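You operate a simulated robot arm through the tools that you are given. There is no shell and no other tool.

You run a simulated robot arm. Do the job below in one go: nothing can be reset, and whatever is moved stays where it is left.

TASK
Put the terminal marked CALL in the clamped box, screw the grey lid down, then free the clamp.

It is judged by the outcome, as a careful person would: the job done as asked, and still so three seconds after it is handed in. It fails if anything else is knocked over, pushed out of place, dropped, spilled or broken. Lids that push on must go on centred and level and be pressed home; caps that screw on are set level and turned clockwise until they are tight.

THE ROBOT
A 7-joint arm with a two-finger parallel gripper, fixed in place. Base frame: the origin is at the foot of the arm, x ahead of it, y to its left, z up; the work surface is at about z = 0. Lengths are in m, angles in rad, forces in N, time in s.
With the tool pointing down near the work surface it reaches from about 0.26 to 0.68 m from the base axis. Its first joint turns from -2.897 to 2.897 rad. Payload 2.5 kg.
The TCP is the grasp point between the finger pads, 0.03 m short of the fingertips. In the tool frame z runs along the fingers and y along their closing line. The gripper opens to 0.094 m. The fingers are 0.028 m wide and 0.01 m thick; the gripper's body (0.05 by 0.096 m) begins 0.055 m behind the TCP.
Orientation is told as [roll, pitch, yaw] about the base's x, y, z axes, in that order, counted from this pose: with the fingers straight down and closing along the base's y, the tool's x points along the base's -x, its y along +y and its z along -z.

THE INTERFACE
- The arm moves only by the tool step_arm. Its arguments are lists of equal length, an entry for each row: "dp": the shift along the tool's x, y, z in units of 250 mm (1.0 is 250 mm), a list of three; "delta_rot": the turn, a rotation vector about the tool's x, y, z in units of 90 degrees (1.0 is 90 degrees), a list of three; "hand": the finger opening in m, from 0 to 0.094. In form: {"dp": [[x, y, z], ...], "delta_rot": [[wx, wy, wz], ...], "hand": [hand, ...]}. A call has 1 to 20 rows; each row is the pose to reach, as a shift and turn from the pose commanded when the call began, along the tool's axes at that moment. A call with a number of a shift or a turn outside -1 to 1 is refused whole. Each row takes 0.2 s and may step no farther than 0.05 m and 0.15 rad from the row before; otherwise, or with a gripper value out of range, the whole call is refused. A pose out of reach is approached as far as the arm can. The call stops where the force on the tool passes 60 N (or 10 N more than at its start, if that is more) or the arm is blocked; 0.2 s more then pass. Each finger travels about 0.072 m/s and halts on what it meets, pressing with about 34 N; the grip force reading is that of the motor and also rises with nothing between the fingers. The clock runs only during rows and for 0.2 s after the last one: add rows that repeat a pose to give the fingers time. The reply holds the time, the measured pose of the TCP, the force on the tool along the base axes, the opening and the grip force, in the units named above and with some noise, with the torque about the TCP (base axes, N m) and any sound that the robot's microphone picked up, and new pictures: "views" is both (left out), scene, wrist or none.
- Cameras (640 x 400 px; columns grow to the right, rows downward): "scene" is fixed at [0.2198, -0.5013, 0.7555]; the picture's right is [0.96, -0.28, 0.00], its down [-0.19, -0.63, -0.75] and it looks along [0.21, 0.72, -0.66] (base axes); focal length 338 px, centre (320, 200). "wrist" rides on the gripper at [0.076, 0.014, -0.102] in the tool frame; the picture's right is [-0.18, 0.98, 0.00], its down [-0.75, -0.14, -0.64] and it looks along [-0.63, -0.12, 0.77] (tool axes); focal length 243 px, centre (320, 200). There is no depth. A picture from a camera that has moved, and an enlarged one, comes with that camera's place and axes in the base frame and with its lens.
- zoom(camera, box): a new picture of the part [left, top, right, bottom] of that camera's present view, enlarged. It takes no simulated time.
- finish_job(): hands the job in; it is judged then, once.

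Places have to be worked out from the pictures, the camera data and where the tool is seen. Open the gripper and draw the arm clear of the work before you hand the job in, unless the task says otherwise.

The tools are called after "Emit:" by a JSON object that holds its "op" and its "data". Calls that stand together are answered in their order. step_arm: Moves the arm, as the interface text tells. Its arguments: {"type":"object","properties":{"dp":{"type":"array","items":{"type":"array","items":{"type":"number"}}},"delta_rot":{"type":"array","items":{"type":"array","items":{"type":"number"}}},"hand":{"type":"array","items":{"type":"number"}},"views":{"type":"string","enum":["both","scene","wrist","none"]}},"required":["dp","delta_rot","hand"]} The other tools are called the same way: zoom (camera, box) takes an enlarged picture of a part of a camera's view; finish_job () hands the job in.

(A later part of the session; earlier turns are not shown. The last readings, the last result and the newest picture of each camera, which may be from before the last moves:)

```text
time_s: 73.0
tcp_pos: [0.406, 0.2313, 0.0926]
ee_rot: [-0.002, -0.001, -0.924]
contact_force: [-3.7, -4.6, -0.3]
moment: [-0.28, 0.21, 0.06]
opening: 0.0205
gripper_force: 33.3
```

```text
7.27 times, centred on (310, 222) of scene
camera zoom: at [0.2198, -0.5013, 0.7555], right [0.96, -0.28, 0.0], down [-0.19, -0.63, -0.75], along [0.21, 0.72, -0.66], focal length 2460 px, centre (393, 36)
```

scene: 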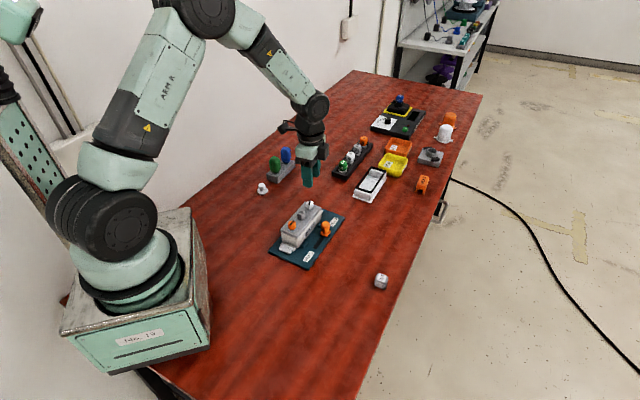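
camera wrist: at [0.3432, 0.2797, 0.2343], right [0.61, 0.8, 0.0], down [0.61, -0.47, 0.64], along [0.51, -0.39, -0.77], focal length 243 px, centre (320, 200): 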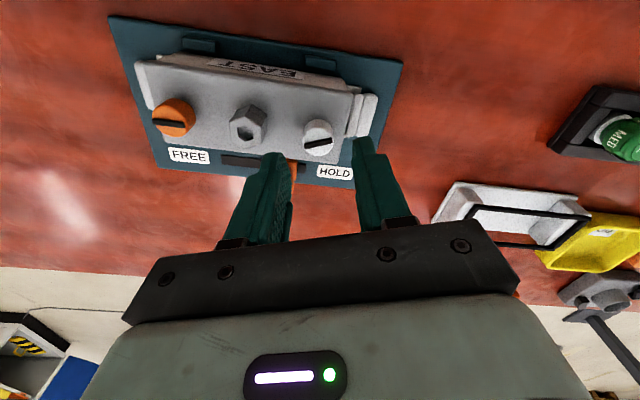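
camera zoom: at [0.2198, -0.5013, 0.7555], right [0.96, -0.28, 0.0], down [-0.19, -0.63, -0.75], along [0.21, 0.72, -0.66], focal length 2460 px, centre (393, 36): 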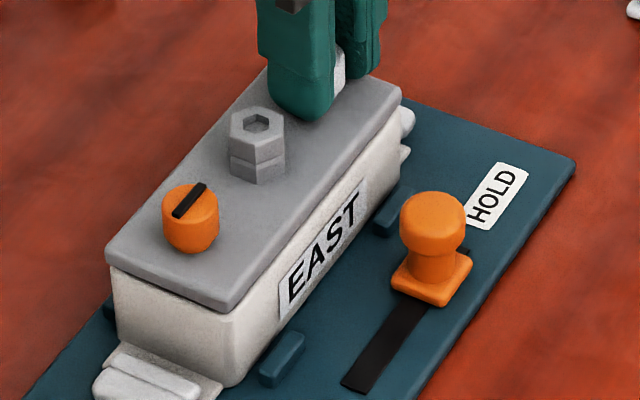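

At ~88° with low torque. I'll continue clockwise in small steps to find the stop, yielding slightly.

Emit:
{"op": "step_arm", "data": {"dp": [[0, -0.002, 0], [0, -0.002, 0], [0, -0.002, 0]], "delta_rot": [[0, 0, 0.04], [0, 0, 0.08], [0, 0, 0.08]], "hand": [0.015, 0.015, 0.015], "views": "none"}}

Emit:
{"op": "zoom", "data": {"camera": "wrist", "box": [220, 80, 420, 230]}}

```text
time_s: 73.8
tcp_pos: [0.4057, 0.2318, 0.0934]
ee_rot: [-0.002, -0.001, -1.049]
contact_force: [-2.5, -3.6, -1.5]
moment: [-0.11, 0.12, 0.09]
opening: 0.0201
gripper_force: 34.0
```

```text
2.67 times, centred on (320, 155) of wrist
camera zoom: at [0.3794, 0.3037, 0.1955], right [0.94, 0.33, 0.0], down [0.25, -0.72, 0.64], along [0.21, -0.61, -0.77], focal length 647 px, centre (320, 320)
```

zoom: 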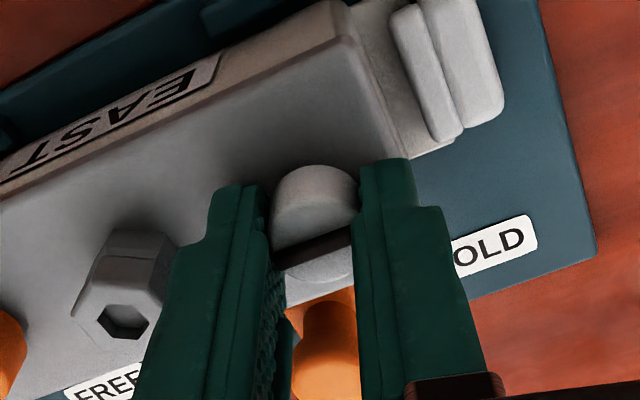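

The slot seems to have stopped at the long-axis direction with the gripper beginning to slip. I'll turn a further 9° to confirm it's tight.

Emit:
{"op": "step_arm", "data": {"dp": [[0, 0, 0], [0, 0, 0], [0, 0, 0]], "delta_rot": [[0, 0, 0.05], [0, 0, 0.1], [0, 0, 0.1]], "hand": [0.015, 0.015, 0.015], "views": "none"}}

Emit:
{"op": "zoom", "data": {"camera": "wrist", "box": [220, 80, 420, 230]}}

Emit:
{"op": "zoom", "data": {"camera": "scene", "box": [275, 195, 345, 250]}}

```text
time_s: 74.6
tcp_pos: [0.405, 0.2326, 0.0926]
ee_rot: [0.001, 0.001, -1.206]
contact_force: [-0.9, -2.7, 0.1]
moment: [-0.15, 0.2, 0.17]
opening: 0.0201
gripper_force: 34.0
```

```text
2.67 times, centred on (320, 155) of wrist
camera zoom: at [0.3914, 0.306, 0.1952], right [0.98, 0.18, 0.0], down [0.14, -0.75, 0.64], along [0.11, -0.63, -0.77], focal length 647 px, centre (320, 320)
```

zoom: 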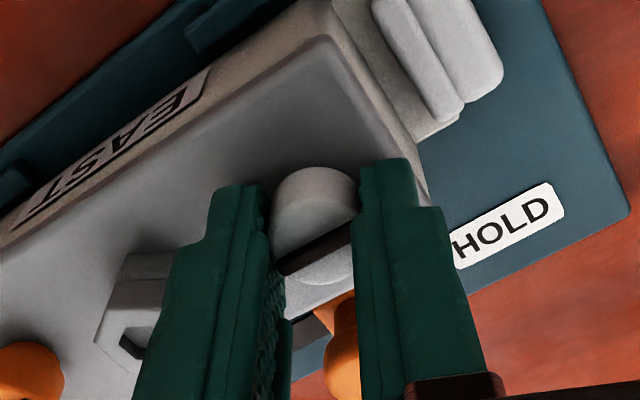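

```text
7.27 times, centred on (310, 222) of scene
camera zoom: at [0.2198, -0.5013, 0.7555], right [0.96, -0.28, 0.0], down [-0.19, -0.63, -0.75], along [0.21, 0.72, -0.66], focal length 2460 px, centre (393, 36)
```

zoom: 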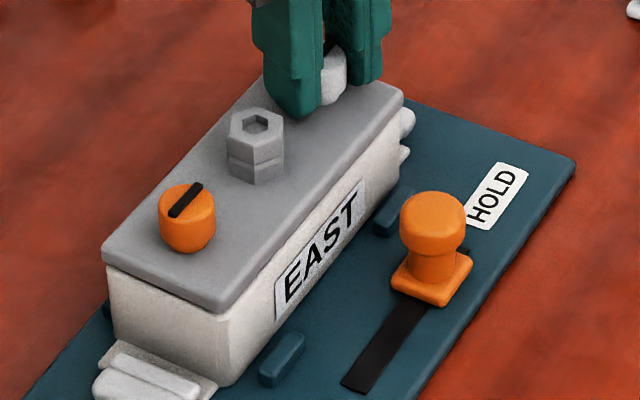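

Slot stays at ~44° (along the lid axis) while the gripper slips – white is tight too. I'll release and rise to inspect.

Emit:
{"op": "step_arm", "data": {"dp": [[0, 0, 0], [0, 0, 0], [0, 0, 0], [0, 0, -0.1], [0, 0, -0.25], [0, 0, -0.4], [0, 0, -0.4]], "delta_rot": [[0, 0, 0], [0, 0, 0], [0, 0, 0], [0, 0, 0], [0, 0, 0], [0, 0, 0], [0, 0, 0]], "hand": [0.026, 0.034, 0.04, 0.04, 0.04, 0.04, 0.04]}}

Emit:
{"op": "zoom", "data": {"camera": "scene", "box": [275, 195, 345, 250]}}

Emit:
{"op": "zoom", "data": {"camera": "scene", "box": [277, 222, 307, 246]}}

Emit:
{"op": "zoom", "data": {"camera": "scene", "box": [305, 200, 335, 224]}}

Emit:
{"op": "zoom", "data": {"camera": "wrist", "box": [200, 0, 440, 170]}}

```text
time_s: 76.2
tcp_pos: [0.4037, 0.2291, 0.1925]
ee_rot: [-0.002, 0.0, -1.206]
contact_force: [-0.7, 0.5, -0.4]
moment: [-0.01, -0.02, -0.01]
opening: 0.0399
gripper_force: 0.1
camera wrist: at [0.3895, 0.3038, 0.2952], right [0.98, 0.18, 0.0], down [0.14, -0.75, 0.64], along [0.11, -0.63, -0.77], focal length 243 px, centre (320, 200)
```

scene: 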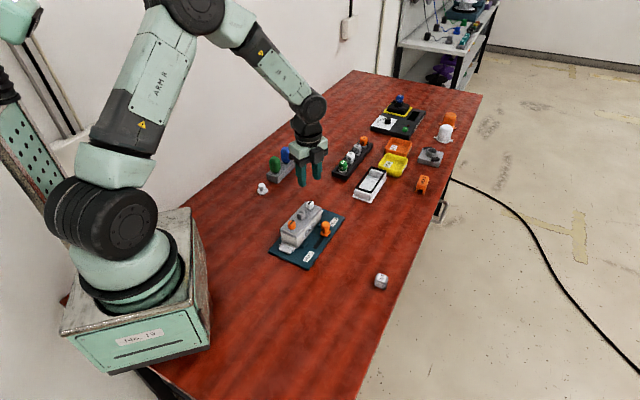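
wrist: 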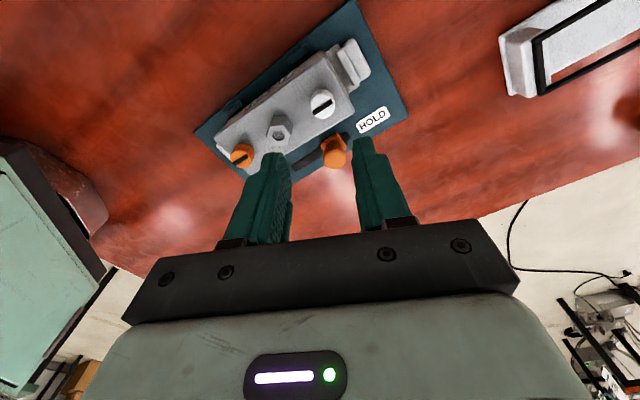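

```text
7.27 times, centred on (310, 222) of scene
camera zoom: at [0.2198, -0.5013, 0.7555], right [0.96, -0.28, 0.0], down [-0.19, -0.63, -0.75], along [0.21, 0.72, -0.66], focal length 2460 px, centre (393, 36)
```

zoom: 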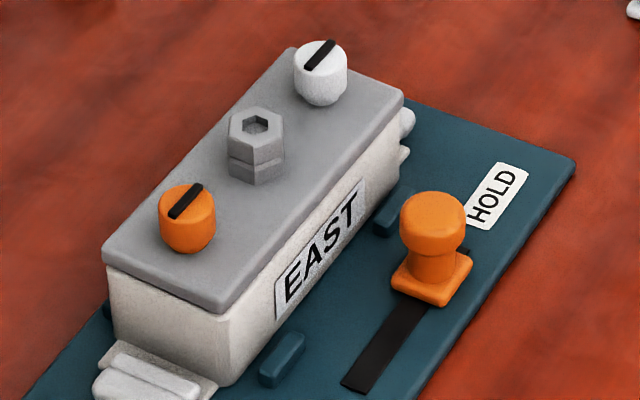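

```text
16.00 times, centred on (292, 234) of scene
camera zoom: at [0.2198, -0.5013, 0.7555], right [0.96, -0.28, 0.0], down [-0.19, -0.63, -0.75], along [0.21, 0.72, -0.66], focal length 5412 px, centre (768, -344)
```

zoom: 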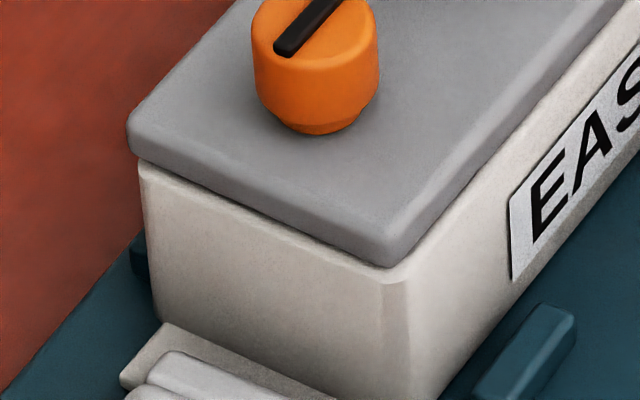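

```text
16.00 times, centred on (320, 212) of scene
camera zoom: at [0.2198, -0.5013, 0.7555], right [0.96, -0.28, 0.0], down [-0.19, -0.63, -0.75], along [0.21, 0.72, -0.66], focal length 5412 px, centre (320, 8)
```

zoom: 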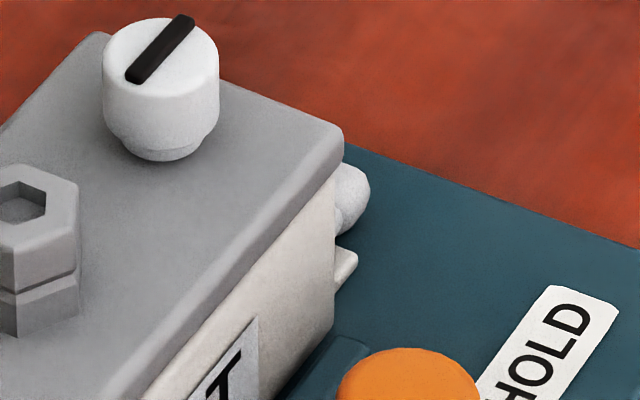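

```text
2.35 times, centred on (320, 85) of wrist
camera zoom: at [0.3895, 0.3038, 0.2952], right [0.98, 0.18, 0.0], down [0.14, -0.75, 0.64], along [0.11, -0.63, -0.77], focal length 571 px, centre (320, 471)
```

zoom: 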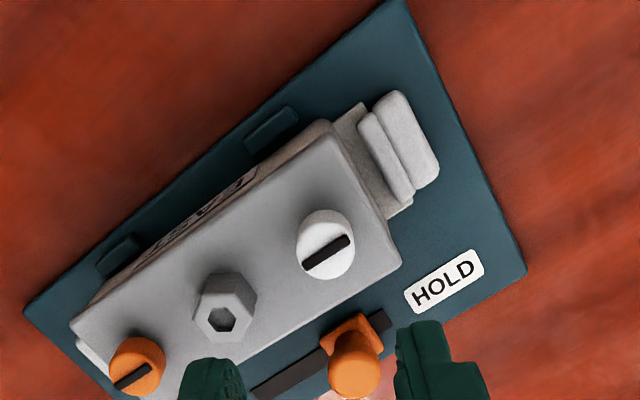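

Both slots now sit ~3° past the lid axis – same angle on both, i.e. at their stops. The lid got twisted ~2° clockwise on the box, so I'll straighten it by gripping the hex with the gripper aligned to the box.

Emit:
{"op": "step_arm", "data": {"dp": [[-0.015, -0.042, 0.0], [-0.03, -0.085, 0.05], [-0.045, -0.127, 0.12], [-0.061, -0.169, 0.2], [-0.061, -0.169, 0.2]], "delta_rot": [[0, 0, -0.07], [0, 0, -0.14], [0, 0, -0.21], [0, 0, -0.269], [0, 0, -0.269]], "hand": [0.04, 0.04, 0.04, 0.04, 0.04], "views": "wrist"}}

Emit:
{"op": "zoom", "data": {"camera": "wrist", "box": [200, 40, 440, 200]}}

```text
time_s: 77.4
tcp_pos: [0.3706, 0.2018, 0.1446]
ee_rot: [-0.002, 0.001, -0.782]
contact_force: [-0.4, 0.0, 0.0]
moment: [0.0, -0.01, 0.03]
opening: 0.0399
gripper_force: 0.1
camera wrist: at [0.3268, 0.2647, 0.2464], right [0.82, 0.57, 0.0], down [0.44, -0.63, 0.64], along [0.36, -0.53, -0.77], focal length 243 px, centre (320, 200)
```

wrist: 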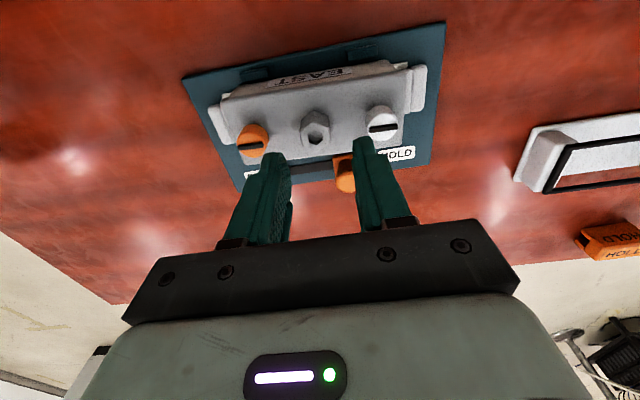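

```text
2.50 times, centred on (320, 120) of wrist
camera zoom: at [0.3268, 0.2647, 0.2464], right [0.82, 0.57, 0.0], down [0.44, -0.63, 0.64], along [0.36, -0.53, -0.77], focal length 606 px, centre (320, 400)
```

zoom: 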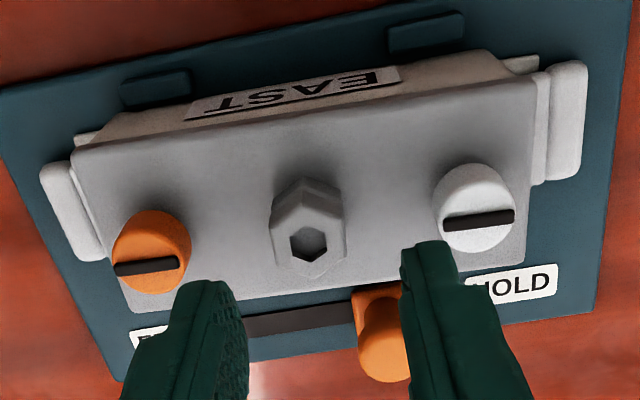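

Hex is ~2.6 mm off in the closing direction. I'll correct, descend and close on the hex so the pads square the lid up with the box.

Emit:
{"op": "step_arm", "data": {"dp": [[-0.004, -0.0105, 0.06], [-0.004, -0.0105, 0.13], [-0.004, -0.0105, 0.18], [-0.004, -0.0105, 0.198], [-0.004, -0.0105, 0.198]], "delta_rot": [[0, 0, 0], [0, 0, 0], [0, 0, 0], [0, 0, 0], [0, 0, 0]], "hand": [0.04, 0.04, 0.04, 0.04, 0.04], "views": "none"}}

Emit:
{"op": "zoom", "data": {"camera": "wrist", "box": [220, 80, 420, 230]}}

Emit:
{"op": "zoom", "data": {"camera": "scene", "box": [275, 195, 345, 250]}}

```text
time_s: 78.6
tcp_pos: [0.3698, 0.1993, 0.0959]
ee_rot: [-0.003, 0.002, -0.781]
contact_force: [0.1, 0.4, -0.2]
moment: [-0.02, 0.02, -0.03]
opening: 0.0397
gripper_force: 0.0
```

```text
2.67 times, centred on (320, 155) of wrist
camera zoom: at [0.3258, 0.2618, 0.1974], right [0.82, 0.57, 0.0], down [0.44, -0.63, 0.64], along [0.36, -0.53, -0.77], focal length 647 px, centre (320, 320)
```

zoom: 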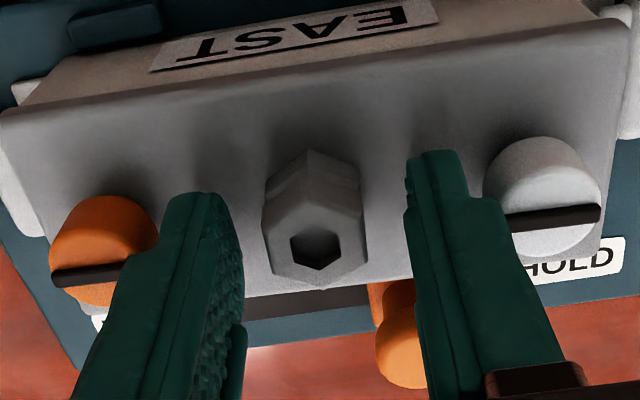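

```text
7.27 times, centred on (310, 222) of scene
camera zoom: at [0.2198, -0.5013, 0.7555], right [0.96, -0.28, 0.0], down [-0.19, -0.63, -0.75], along [0.21, 0.72, -0.66], focal length 2460 px, centre (393, 36)
```

zoom: 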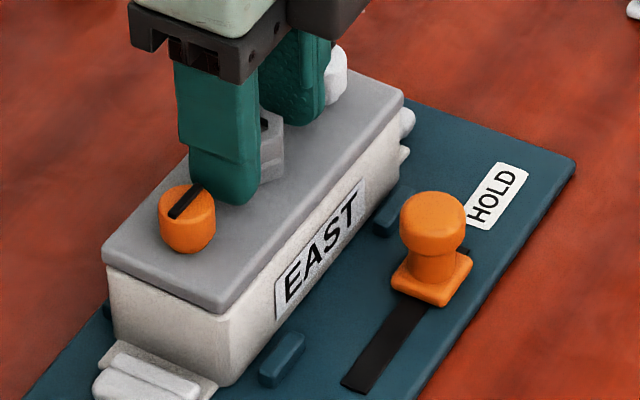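

Hex is centred between the fingers. I'll close on it to square the lid, and check forces and edges.

Emit:
{"op": "step_arm", "data": {"dp": [[0, 0, 0.004], [0, 0, 0.004], [0, 0, 0.004], [0, 0, 0.004], [0, 0, 0.004]], "delta_rot": [[0, 0, 0], [0, 0, 0], [0, 0, 0], [0, 0, 0], [0, 0, 0]], "hand": [0.034, 0.028, 0.02, 0.015, 0.015], "views": "none"}}

Emit:
{"op": "zoom", "data": {"camera": "scene", "box": [277, 222, 307, 246]}}

Emit:
{"op": "zoom", "data": {"camera": "scene", "box": [305, 200, 335, 224]}}

Emit:
{"op": "zoom", "data": {"camera": "wrist", "box": [180, 60, 460, 220]}}

```text
time_s: 79.8
tcp_pos: [0.3691, 0.1983, 0.0948]
ee_rot: [-0.001, 0.003, -0.785]
contact_force: [-5.6, -4.6, 5.3]
moment: [0.07, -0.03, 0.04]
opening: 0.0235
gripper_force: 33.8
```

```text
16.00 times, centred on (292, 234) of scene
camera zoom: at [0.2198, -0.5013, 0.7555], right [0.96, -0.28, 0.0], down [-0.19, -0.63, -0.75], along [0.21, 0.72, -0.66], focal length 5412 px, centre (768, -344)
```

zoom: 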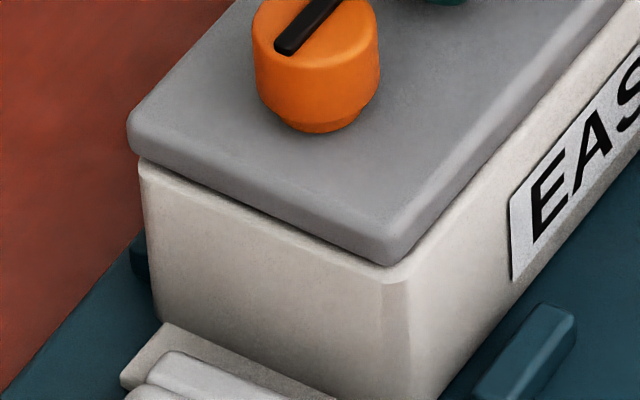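

```text
16.00 times, centred on (320, 212) of scene
camera zoom: at [0.2198, -0.5013, 0.7555], right [0.96, -0.28, 0.0], down [-0.19, -0.63, -0.75], along [0.21, 0.72, -0.66], focal length 5412 px, centre (320, 8)
```

zoom: 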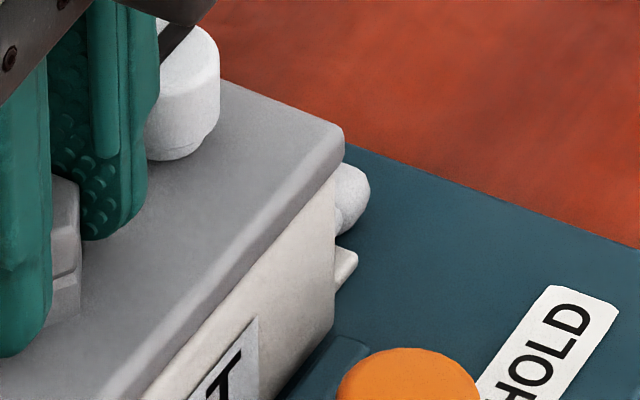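

```text
2.29 times, centred on (320, 140) of wrist
camera zoom: at [0.3255, 0.2613, 0.1962], right [0.82, 0.57, 0.0], down [0.44, -0.63, 0.64], along [0.36, -0.53, -0.77], focal length 555 px, centre (320, 337)
```

zoom: 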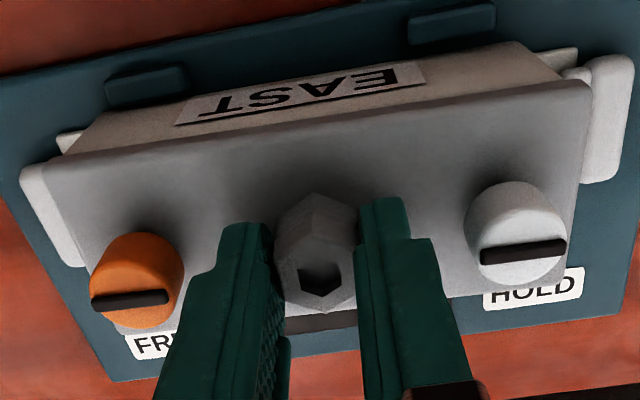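

The lid is still about 1° clockwise relative to the box. I'll gently rotate the gripped hex ~2.5° counter-clockwise to square it and check.

Emit:
{"op": "step_arm", "data": {"dp": [[0, -0.002, 0], [0, -0.002, 0], [0, -0.002, 0]], "delta_rot": [[0, 0, -0.015], [0, 0, -0.028], [0, 0, -0.028]], "hand": [0.015, 0.015, 0.015], "views": "none"}}

Emit:
{"op": "zoom", "data": {"camera": "scene", "box": [277, 222, 307, 246]}}

Emit:
{"op": "zoom", "data": {"camera": "scene", "box": [305, 200, 335, 224]}}

Emit:
{"op": "zoom", "data": {"camera": "wrist", "box": [180, 60, 460, 220]}}

```text
time_s: 80.6
tcp_pos: [0.3702, 0.1981, 0.0941]
ee_rot: [0.0, 0.0, -0.739]
contact_force: [-3.5, -8.8, 14.9]
moment: [-0.05, -0.12, -0.03]
opening: 0.0232
gripper_force: 33.8
```

```text
16.00 times, centred on (292, 234) of scene
camera zoom: at [0.2198, -0.5013, 0.7555], right [0.96, -0.28, 0.0], down [-0.19, -0.63, -0.75], along [0.21, 0.72, -0.66], focal length 5412 px, centre (768, -344)
```

zoom: 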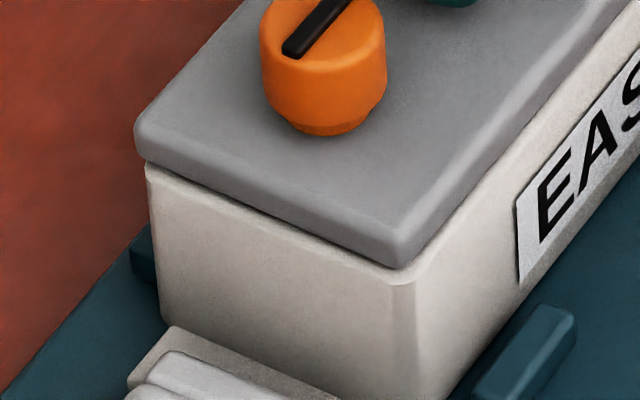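

```text
16.00 times, centred on (320, 212) of scene
camera zoom: at [0.2198, -0.5013, 0.7555], right [0.96, -0.28, 0.0], down [-0.19, -0.63, -0.75], along [0.21, 0.72, -0.66], focal length 5412 px, centre (320, 8)
```

zoom: 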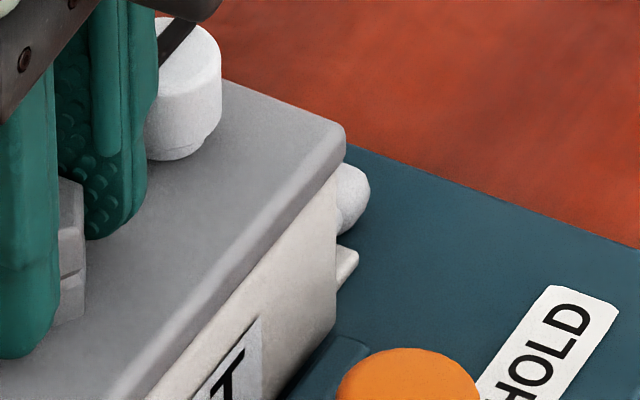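

```text
2.29 times, centred on (320, 140) of wrist
camera zoom: at [0.323, 0.2591, 0.196], right [0.8, 0.6, 0.0], down [0.46, -0.61, 0.64], along [0.39, -0.51, -0.77], focal length 555 px, centre (320, 337)
```

zoom: 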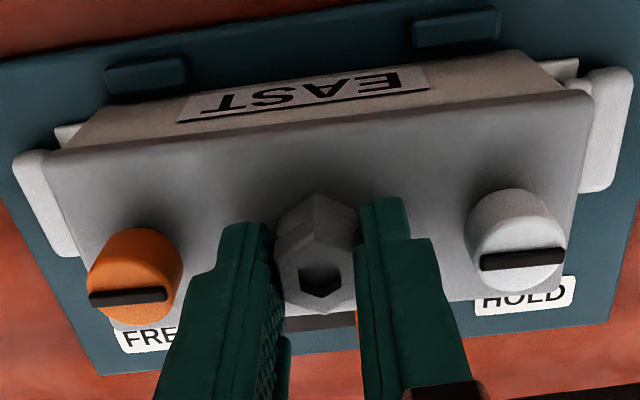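

The lid and box now move together as one locked unit, and the lid overhangs evenly. I'll release the hex and rise, then look over everything.

Emit:
{"op": "step_arm", "data": {"dp": [[0, 0, 0], [0, 0, 0], [0, 0, 0], [0, 0, -0.1], [0, 0, -0.25], [0, 0, -0.4], [0, 0, -0.4]], "delta_rot": [[0, 0, 0], [0, 0, 0], [0, 0, 0], [0, 0, 0], [0, 0, 0], [0, 0, 0], [0, 0, 0]], "hand": [0.028, 0.036, 0.04, 0.04, 0.04, 0.04, 0.04]}}

Emit:
{"op": "zoom", "data": {"camera": "scene", "box": [265, 195, 355, 265]}}

Emit:
{"op": "zoom", "data": {"camera": "wrist", "box": [190, 20, 450, 180]}}

Emit:
{"op": "zoom", "data": {"camera": "scene", "box": [310, 205, 350, 245]}}

```text
time_s: 82.2
tcp_pos: [0.3696, 0.1996, 0.1925]
ee_rot: [-0.004, 0.004, -0.739]
contact_force: [-0.3, -0.9, -0.1]
moment: [0.0, 0.0, 0.0]
opening: 0.0399
gripper_force: 0.0
camera wrist: at [0.3228, 0.2589, 0.2947], right [0.8, 0.6, 0.0], down [0.46, -0.61, 0.64], along [0.39, -0.51, -0.77], focal length 243 px, centre (320, 200)
```

scene: 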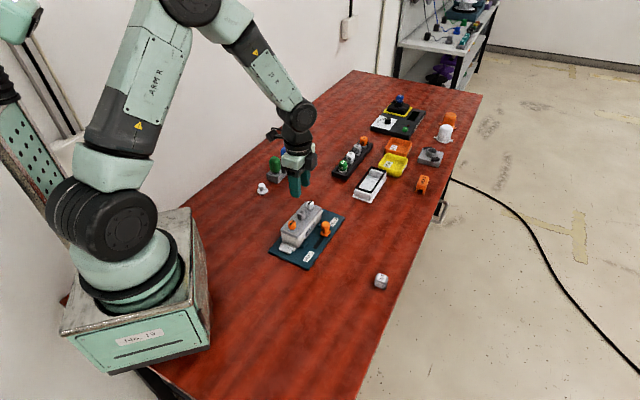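
wrist: 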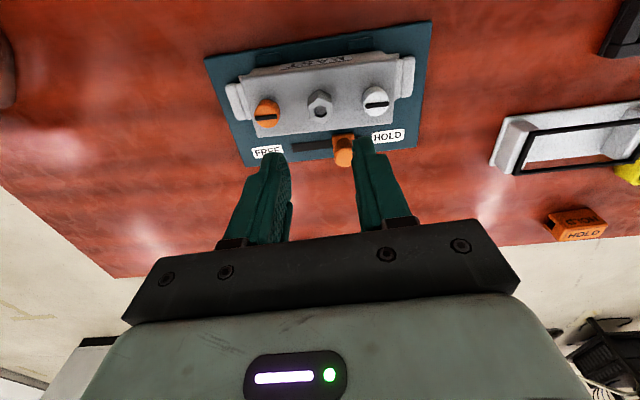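

```text
5.71 times, centred on (310, 230) of scene
camera zoom: at [0.2198, -0.5013, 0.7555], right [0.96, -0.28, 0.0], down [-0.19, -0.63, -0.75], along [0.21, 0.72, -0.66], focal length 1933 px, centre (377, 29)
```

zoom: 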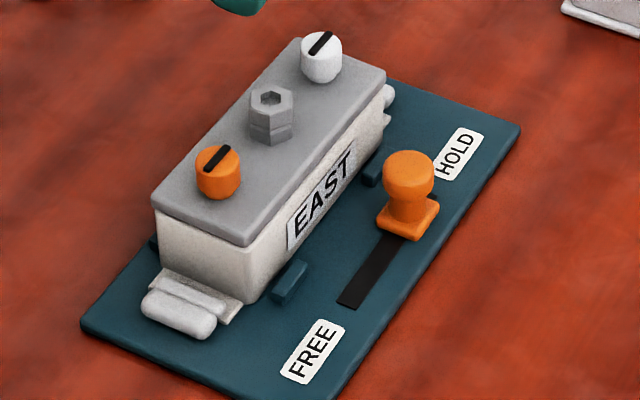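

```text
2.46 times, centred on (320, 100) of wrist
camera zoom: at [0.3228, 0.2589, 0.2947], right [0.8, 0.6, 0.0], down [0.46, -0.61, 0.64], along [0.39, -0.51, -0.77], focal length 597 px, centre (320, 446)
```

zoom: 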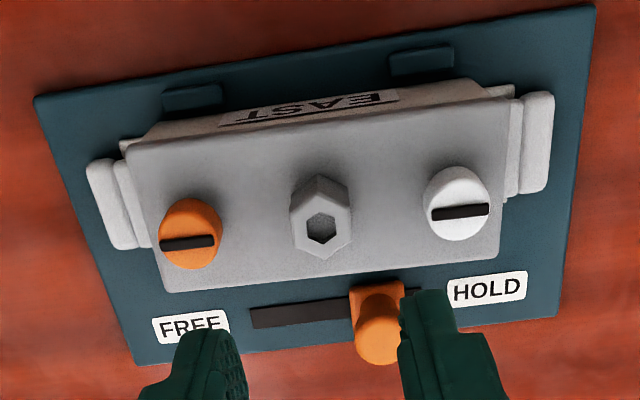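

```text
10.00 times, centred on (330, 225) of scene
camera zoom: at [0.2198, -0.5013, 0.7555], right [0.96, -0.28, 0.0], down [-0.19, -0.63, -0.75], along [0.21, 0.72, -0.66], focal length 3383 px, centre (220, -50)
```

zoom: 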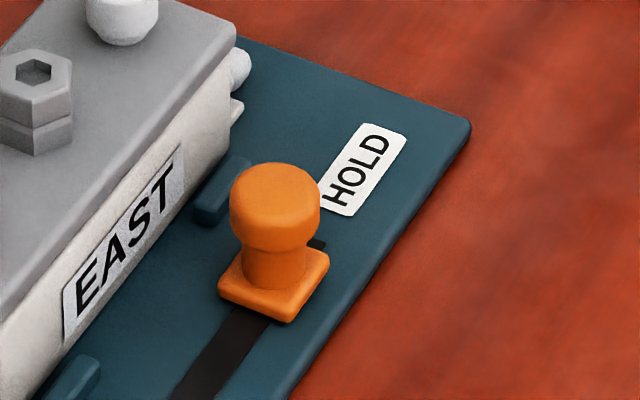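

The lid is down, level and both screws are home. Next is the clamp: the orange knob near (0.429, 0.161) must slide along its slot towards FREE. I'll move above the knob, with the closing line along the slot.

Emit:
{"op": "step_arm", "data": {"dp": [[-0.09, 0.015, 0.03], [-0.18, 0.03, 0.08], [-0.28, 0.046, 0.16], [-0.28, 0.046, 0.16]], "delta_rot": [[0, 0, 0.01], [0, 0, 0.02], [0, 0, 0.029], [0, 0, 0.029]], "hand": [0.05, 0.06, 0.06, 0.06]}}

Emit:
{"op": "zoom", "data": {"camera": "wrist", "box": [200, 40, 440, 200]}}

Emit:
{"op": "zoom", "data": {"camera": "scene", "box": [290, 195, 350, 255]}}

```text
time_s: 83.2
tcp_pos: [0.4306, 0.1599, 0.1526]
ee_rot: [0.001, 0.002, -0.784]
contact_force: [-0.4, -0.2, -0.5]
moment: [0.04, 0.01, -0.02]
opening: 0.0598
gripper_force: 0.0
camera wrist: at [0.3868, 0.2241, 0.2538], right [0.82, 0.57, 0.0], down [0.43, -0.63, 0.64], along [0.36, -0.53, -0.77], focal length 243 px, centre (320, 200)
```

scene: 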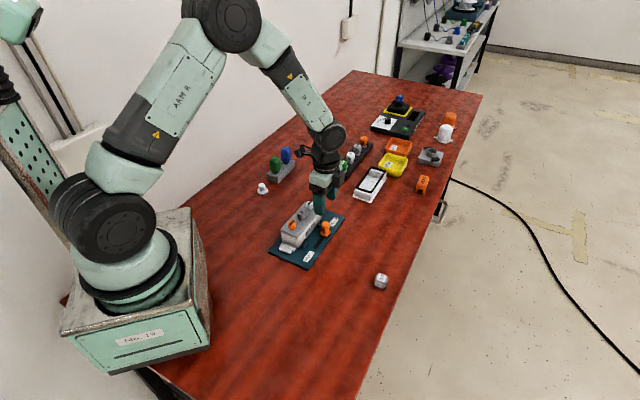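
wrist: 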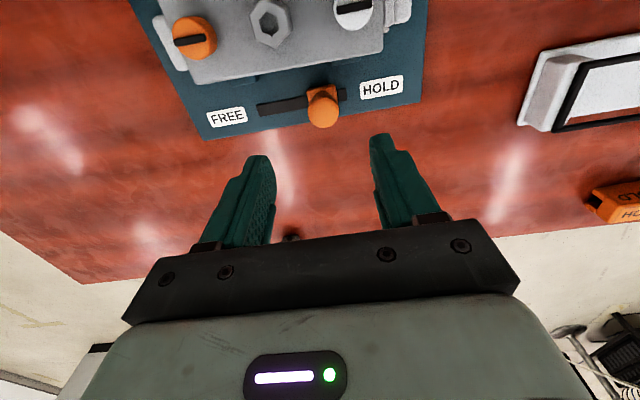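

```text
2.50 times, centred on (320, 120) of wrist
camera zoom: at [0.3868, 0.2241, 0.2538], right [0.82, 0.57, 0.0], down [0.43, -0.63, 0.64], along [0.36, -0.53, -0.77], focal length 606 px, centre (320, 400)
```

zoom: 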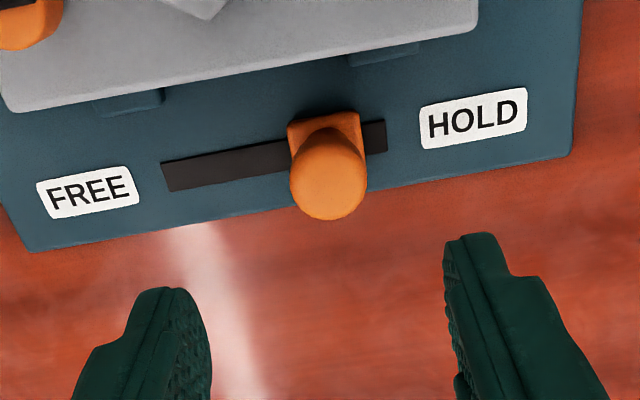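

```text
6.67 times, centred on (320, 225) of scene
camera zoom: at [0.2198, -0.5013, 0.7555], right [0.96, -0.28, 0.0], down [-0.19, -0.63, -0.75], along [0.21, 0.72, -0.66], focal length 2255 px, centre (320, 33)
```

zoom: 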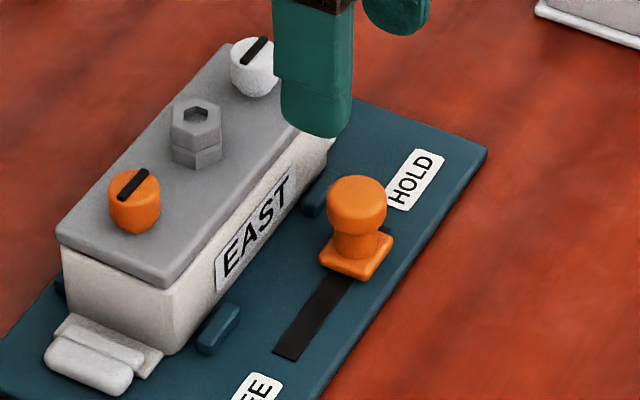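

Knob cap is centred about (0.003, 0.004) m from the TCP in tool x/y, and the slot runs exactly along tool y. I'll shift over it and lower around the knob.

Emit:
{"op": "step_arm", "data": {"dp": [[0.01, 0.016, 0.1], [0.01, 0.016, 0.2], [0.01, 0.016, 0.3], [0.01, 0.016, 0.38], [0.01, 0.016, 0.38]], "delta_rot": [[0, 0, 0], [0, 0, 0], [0, 0, 0], [0, 0, 0], [0, 0, 0]], "hand": [0.055, 0.055, 0.055, 0.055, 0.055]}}

Emit:
{"op": "zoom", "data": {"camera": "wrist", "box": [200, 80, 440, 240]}}

Emit:
{"op": "zoom", "data": {"camera": "scene", "box": [290, 195, 350, 255]}}

```text
time_s: 84.4
tcp_pos: [0.431, 0.1649, 0.0581]
ee_rot: [0.002, 0.0, -0.783]
contact_force: [-0.1, -0.2, 0.6]
moment: [0.01, -0.05, -0.02]
opening: 0.0551
gripper_force: 0.0
camera wrist: at [0.3865, 0.2272, 0.1597], right [0.82, 0.57, 0.0], down [0.43, -0.63, 0.64], along [0.36, -0.53, -0.77], focal length 243 px, centre (320, 200)
```

scene: 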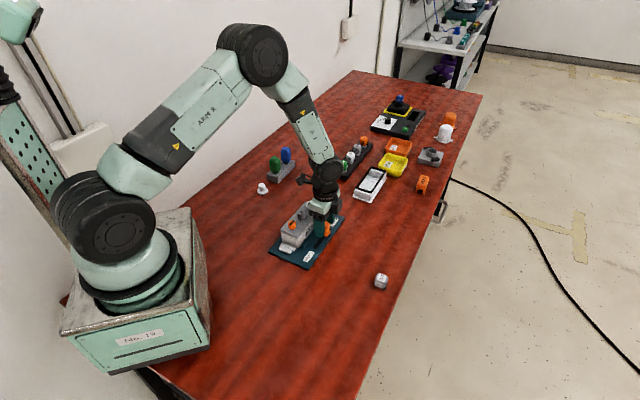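
wrist: 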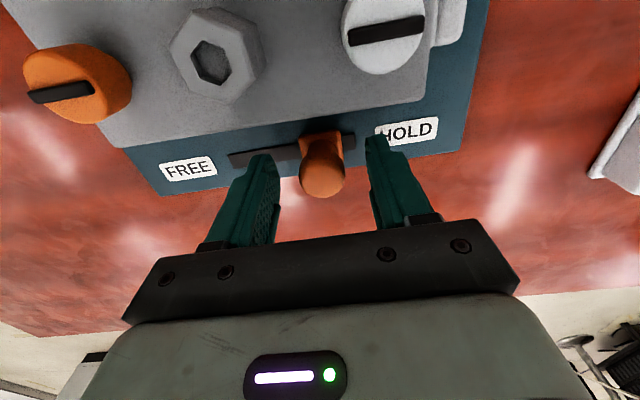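

```text
2.50 times, centred on (320, 160) of wrist
camera zoom: at [0.3865, 0.2272, 0.1597], right [0.82, 0.57, 0.0], down [0.43, -0.63, 0.64], along [0.36, -0.53, -0.77], focal length 606 px, centre (320, 300)
```

zoom: 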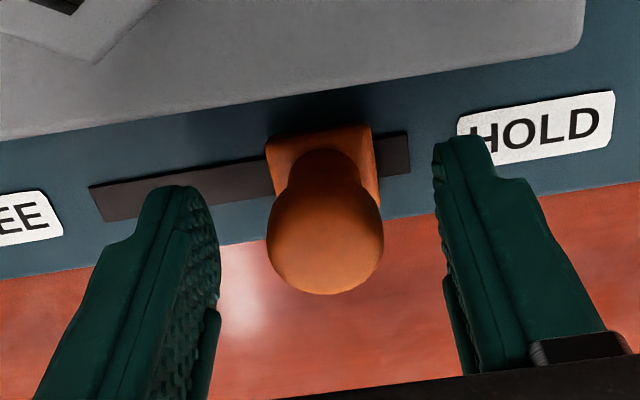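

```text
6.67 times, centred on (320, 225) of scene
camera zoom: at [0.2198, -0.5013, 0.7555], right [0.96, -0.28, 0.0], down [-0.19, -0.63, -0.75], along [0.21, 0.72, -0.66], focal length 2255 px, centre (320, 33)
```

zoom: 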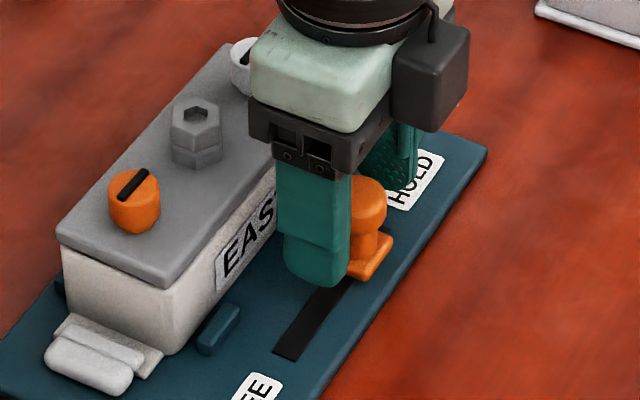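

Knob sits between the fingers. I'll centre slightly and close on it.

Emit:
{"op": "step_arm", "data": {"dp": [[0.004, 0.008, 0], [0.004, 0.008, 0], [0.004, 0.008, 0], [0.004, 0.008, 0], [0.004, 0.008, 0]], "delta_rot": [[0, 0, 0], [0, 0, 0], [0, 0, 0], [0, 0, 0], [0, 0, 0]], "hand": [0.045, 0.035, 0.025, 0.02, 0.02], "views": "wrist"}}

Emit:
{"op": "zoom", "data": {"camera": "wrist", "box": [200, 80, 440, 240]}}

Emit:
{"op": "zoom", "data": {"camera": "scene", "box": [275, 195, 350, 255]}}

```text
time_s: 85.6
tcp_pos: [0.4303, 0.1668, 0.0589]
ee_rot: [-0.002, 0.002, -0.787]
contact_force: [-4.7, -4.1, 3.1]
moment: [0.02, 0.15, -0.02]
opening: 0.0265
gripper_force: 45.0
camera wrist: at [0.3868, 0.2291, 0.1599], right [0.82, 0.57, 0.0], down [0.44, -0.63, 0.64], along [0.36, -0.53, -0.77], focal length 243 px, centre (320, 200)
```

wrist: 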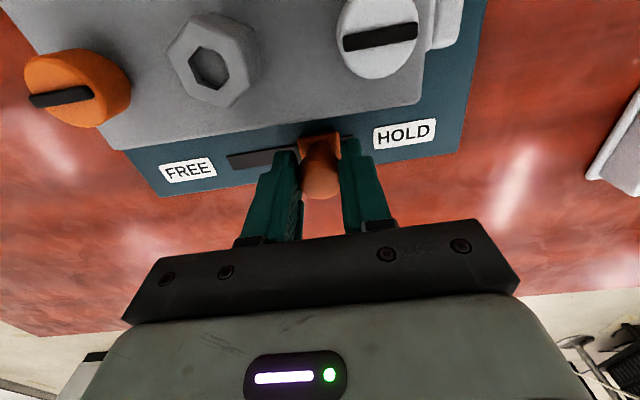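

```text
2.50 times, centred on (320, 160) of wrist
camera zoom: at [0.3868, 0.2291, 0.1599], right [0.82, 0.57, 0.0], down [0.44, -0.63, 0.64], along [0.36, -0.53, -0.77], focal length 606 px, centre (320, 300)
```

zoom: 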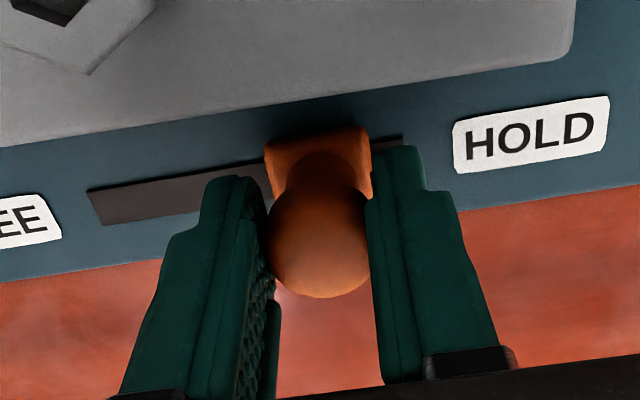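

```text
6.67 times, centred on (312, 225) of scene
camera zoom: at [0.2198, -0.5013, 0.7555], right [0.96, -0.28, 0.0], down [-0.19, -0.63, -0.75], along [0.21, 0.72, -0.66], focal length 2255 px, centre (370, 33)
```

zoom: 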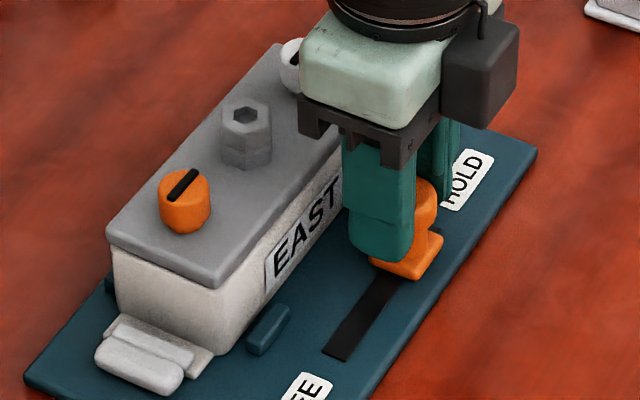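

Knob gripped (26.5 mm). I'll slide it toward FREE (−y of the tool) in small steps and watch the force.

Emit:
{"op": "step_arm", "data": {"dp": [[0, -0.015, 0], [0, -0.03, 0], [0, -0.045, 0], [0, -0.06, 0], [0, -0.06, 0]], "delta_rot": [[0, 0, 0], [0, 0, 0], [0, 0, 0], [0, 0, 0], [0, 0, 0]], "hand": [0.02, 0.02, 0.02, 0.02, 0.02], "views": "wrist"}}

Emit:
{"op": "zoom", "data": {"camera": "scene", "box": [275, 195, 350, 255]}}

```text
time_s: 86.8
tcp_pos: [0.4199, 0.1558, 0.0582]
ee_rot: [-0.001, 0.003, -0.784]
contact_force: [1.2, -0.9, -10.2]
moment: [-0.03, -0.13, 0.11]
opening: 0.0264
gripper_force: 45.2
camera wrist: at [0.3763, 0.2186, 0.16], right [0.82, 0.57, 0.0], down [0.44, -0.63, 0.64], along [0.36, -0.53, -0.77], focal length 243 px, centre (320, 200)
```

wrist: 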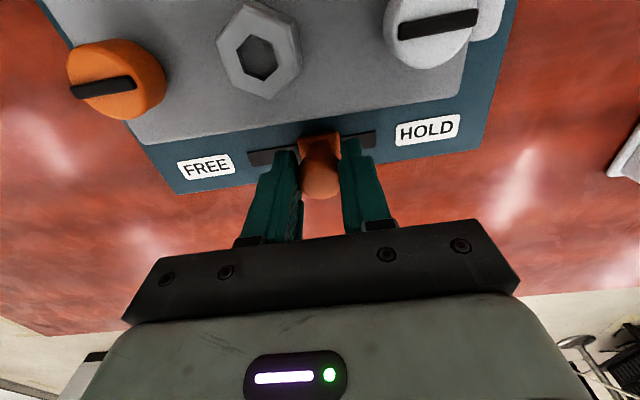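

```text
6.67 times, centred on (312, 225) of scene
camera zoom: at [0.2198, -0.5013, 0.7555], right [0.96, -0.28, 0.0], down [-0.19, -0.63, -0.75], along [0.21, 0.72, -0.66], focal length 2255 px, centre (370, 33)
```

zoom: 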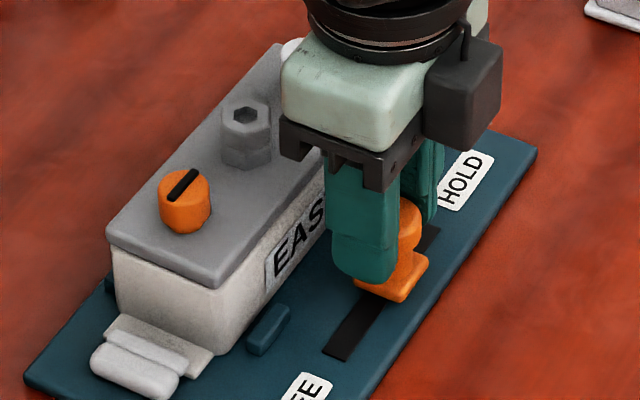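

The knob slides freely (15 mm so far) and the end jaw is starting to move. I'll continue toward FREE.

Emit:
{"op": "step_arm", "data": {"dp": [[0, -0.018, 0], [0, -0.036, 0], [0, -0.054, 0], [0, -0.072, 0], [0, -0.09, 0], [0, -0.105, 0], [0, -0.105, 0]], "delta_rot": [[0, 0, 0], [0, 0, 0], [0, 0, 0], [0, 0, 0], [0, 0, 0], [0, 0, 0], [0, 0, 0]], "hand": [0.02, 0.02, 0.02, 0.02, 0.02, 0.02, 0.02], "views": "wrist"}}

Emit:
{"op": "zoom", "data": {"camera": "scene", "box": [265, 195, 350, 265]}}

Emit:
{"op": "zoom", "data": {"camera": "wrist", "box": [150, 60, 470, 240]}}

```text
time_s: 88.4
tcp_pos: [0.4021, 0.1376, 0.0578]
ee_rot: [-0.003, 0.003, -0.783]
contact_force: [-4.8, -0.7, -2.6]
moment: [-0.11, -0.09, 0.0]
opening: 0.0263
gripper_force: 44.7
camera wrist: at [0.3576, 0.1998, 0.1602], right [0.82, 0.57, 0.0], down [0.44, -0.63, 0.64], along [0.36, -0.53, -0.77], focal length 243 px, centre (320, 200)
```

wrist: 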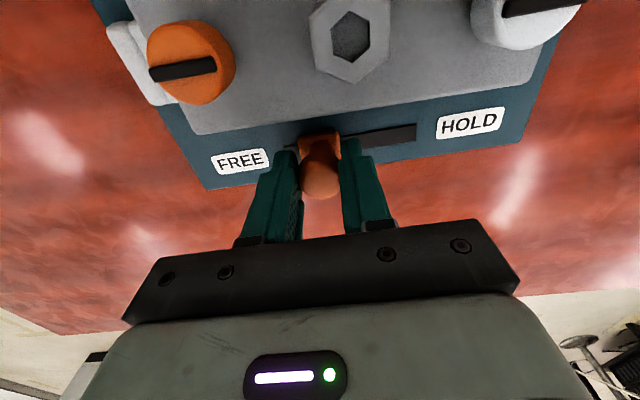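

```text
5.71 times, centred on (308, 230) of scene
camera zoom: at [0.2198, -0.5013, 0.7555], right [0.96, -0.28, 0.0], down [-0.19, -0.63, -0.75], along [0.21, 0.72, -0.66], focal length 1933 px, centre (391, 29)
```

zoom: 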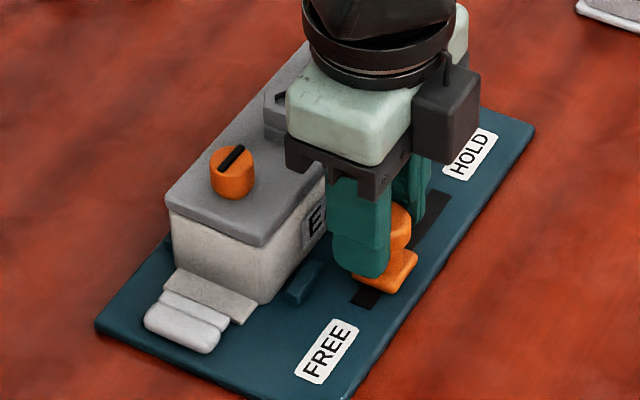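

```text
2.00 times, centred on (310, 150) of wrist
camera zoom: at [0.3576, 0.1998, 0.1602], right [0.82, 0.57, 0.0], down [0.44, -0.63, 0.64], along [0.36, -0.53, -0.77], focal length 485 px, centre (340, 300)
```

zoom: 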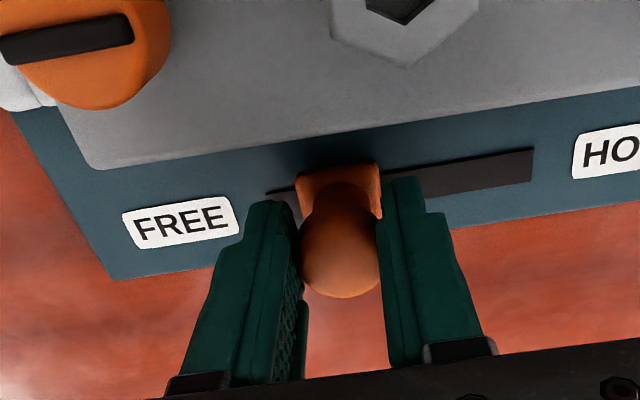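

41 mm travelled and the end jaws have opened. I'll continue gently to reach the FREE stop.

Emit:
{"op": "step_arm", "data": {"dp": [[0, -0.008, 0], [0, -0.016, 0], [0, -0.016, 0]], "delta_rot": [[0, 0, 0], [0, 0, 0], [0, 0, 0]], "hand": [0.02, 0.02, 0.02], "views": "none"}}

```text
time_s: 89.2
tcp_pos: [0.4002, 0.1354, 0.058]
ee_rot: [-0.001, 0.001, -0.783]
contact_force: [7.1, 6.4, -23.8]
moment: [0.4, 0.21, 0.05]
opening: 0.0265
gripper_force: 45.5
```

Resistance has appeared at about 44–45 mm of travel, which matches the expected FREE stop. I'll check the picture.

Emit:
{"op": "step_arm", "data": {"dp": [[0, -0.006, 0], [0, -0.006, 0]], "delta_rot": [[0, 0, 0], [0, 0, 0]], "hand": [0.02, 0.02], "views": "both"}}

Emit:
{"op": "zoom", "data": {"camera": "scene", "box": [265, 195, 350, 265]}}

Emit:
{"op": "zoom", "data": {"camera": "wrist", "box": [150, 60, 470, 240]}}

```text
time_s: 89.8
tcp_pos: [0.4008, 0.1339, 0.058]
ee_rot: [0.0, 0.001, -0.783]
contact_force: [19.3, 15.7, -35.0]
moment: [0.13, -0.11, 0.07]
opening: 0.0266
gripper_force: 44.8
camera wrist: at [0.3547, 0.1974, 0.1605], right [0.82, 0.57, 0.0], down [0.43, -0.63, 0.64], along [0.37, -0.53, -0.77], focal length 243 px, centre (320, 200)
```

scene: 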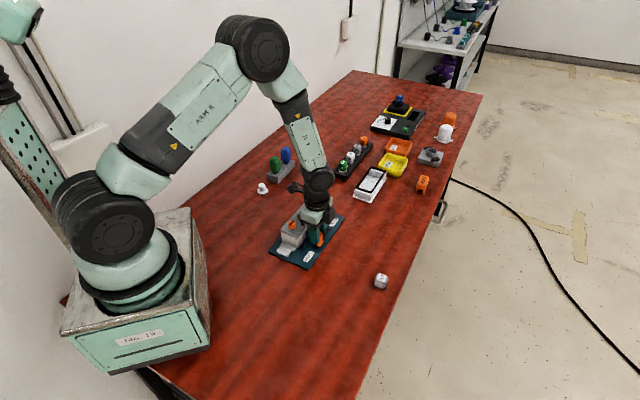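
wrist: 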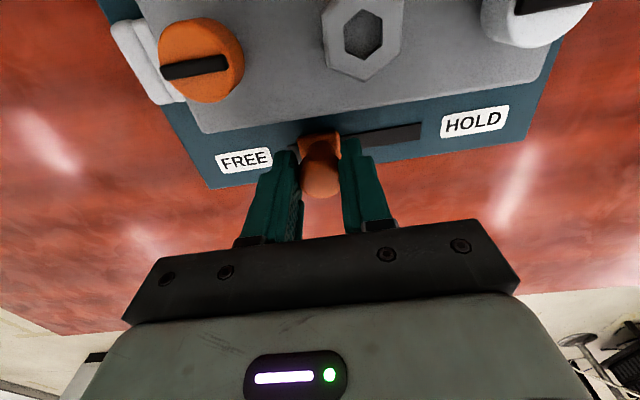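

```text
5.71 times, centred on (308, 230) of scene
camera zoom: at [0.2198, -0.5013, 0.7555], right [0.96, -0.28, 0.0], down [-0.19, -0.63, -0.75], along [0.21, 0.72, -0.66], focal length 1933 px, centre (391, 29)
```

zoom: 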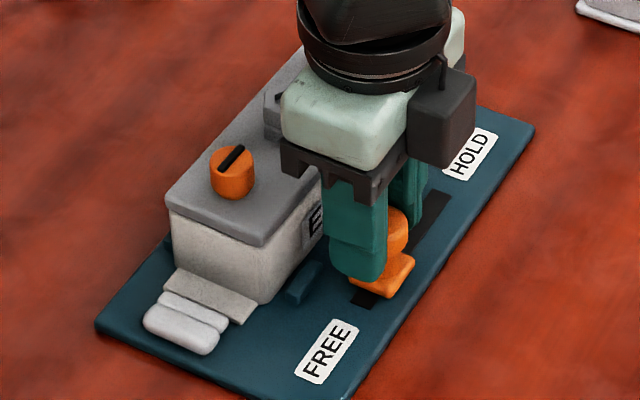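

```text
2.00 times, centred on (310, 150) of wrist
camera zoom: at [0.3547, 0.1974, 0.1605], right [0.82, 0.57, 0.0], down [0.43, -0.63, 0.64], along [0.37, -0.53, -0.77], focal length 485 px, centre (340, 300)
```

zoom: 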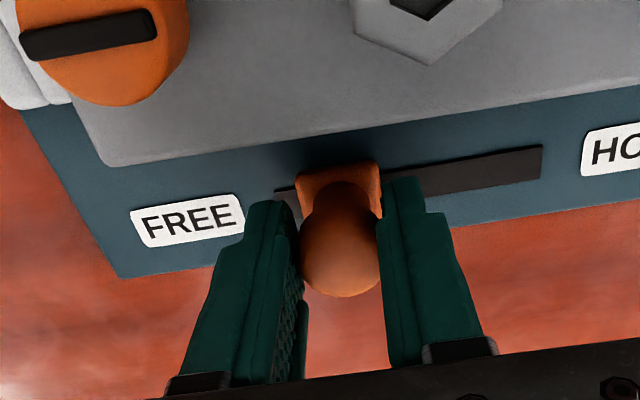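

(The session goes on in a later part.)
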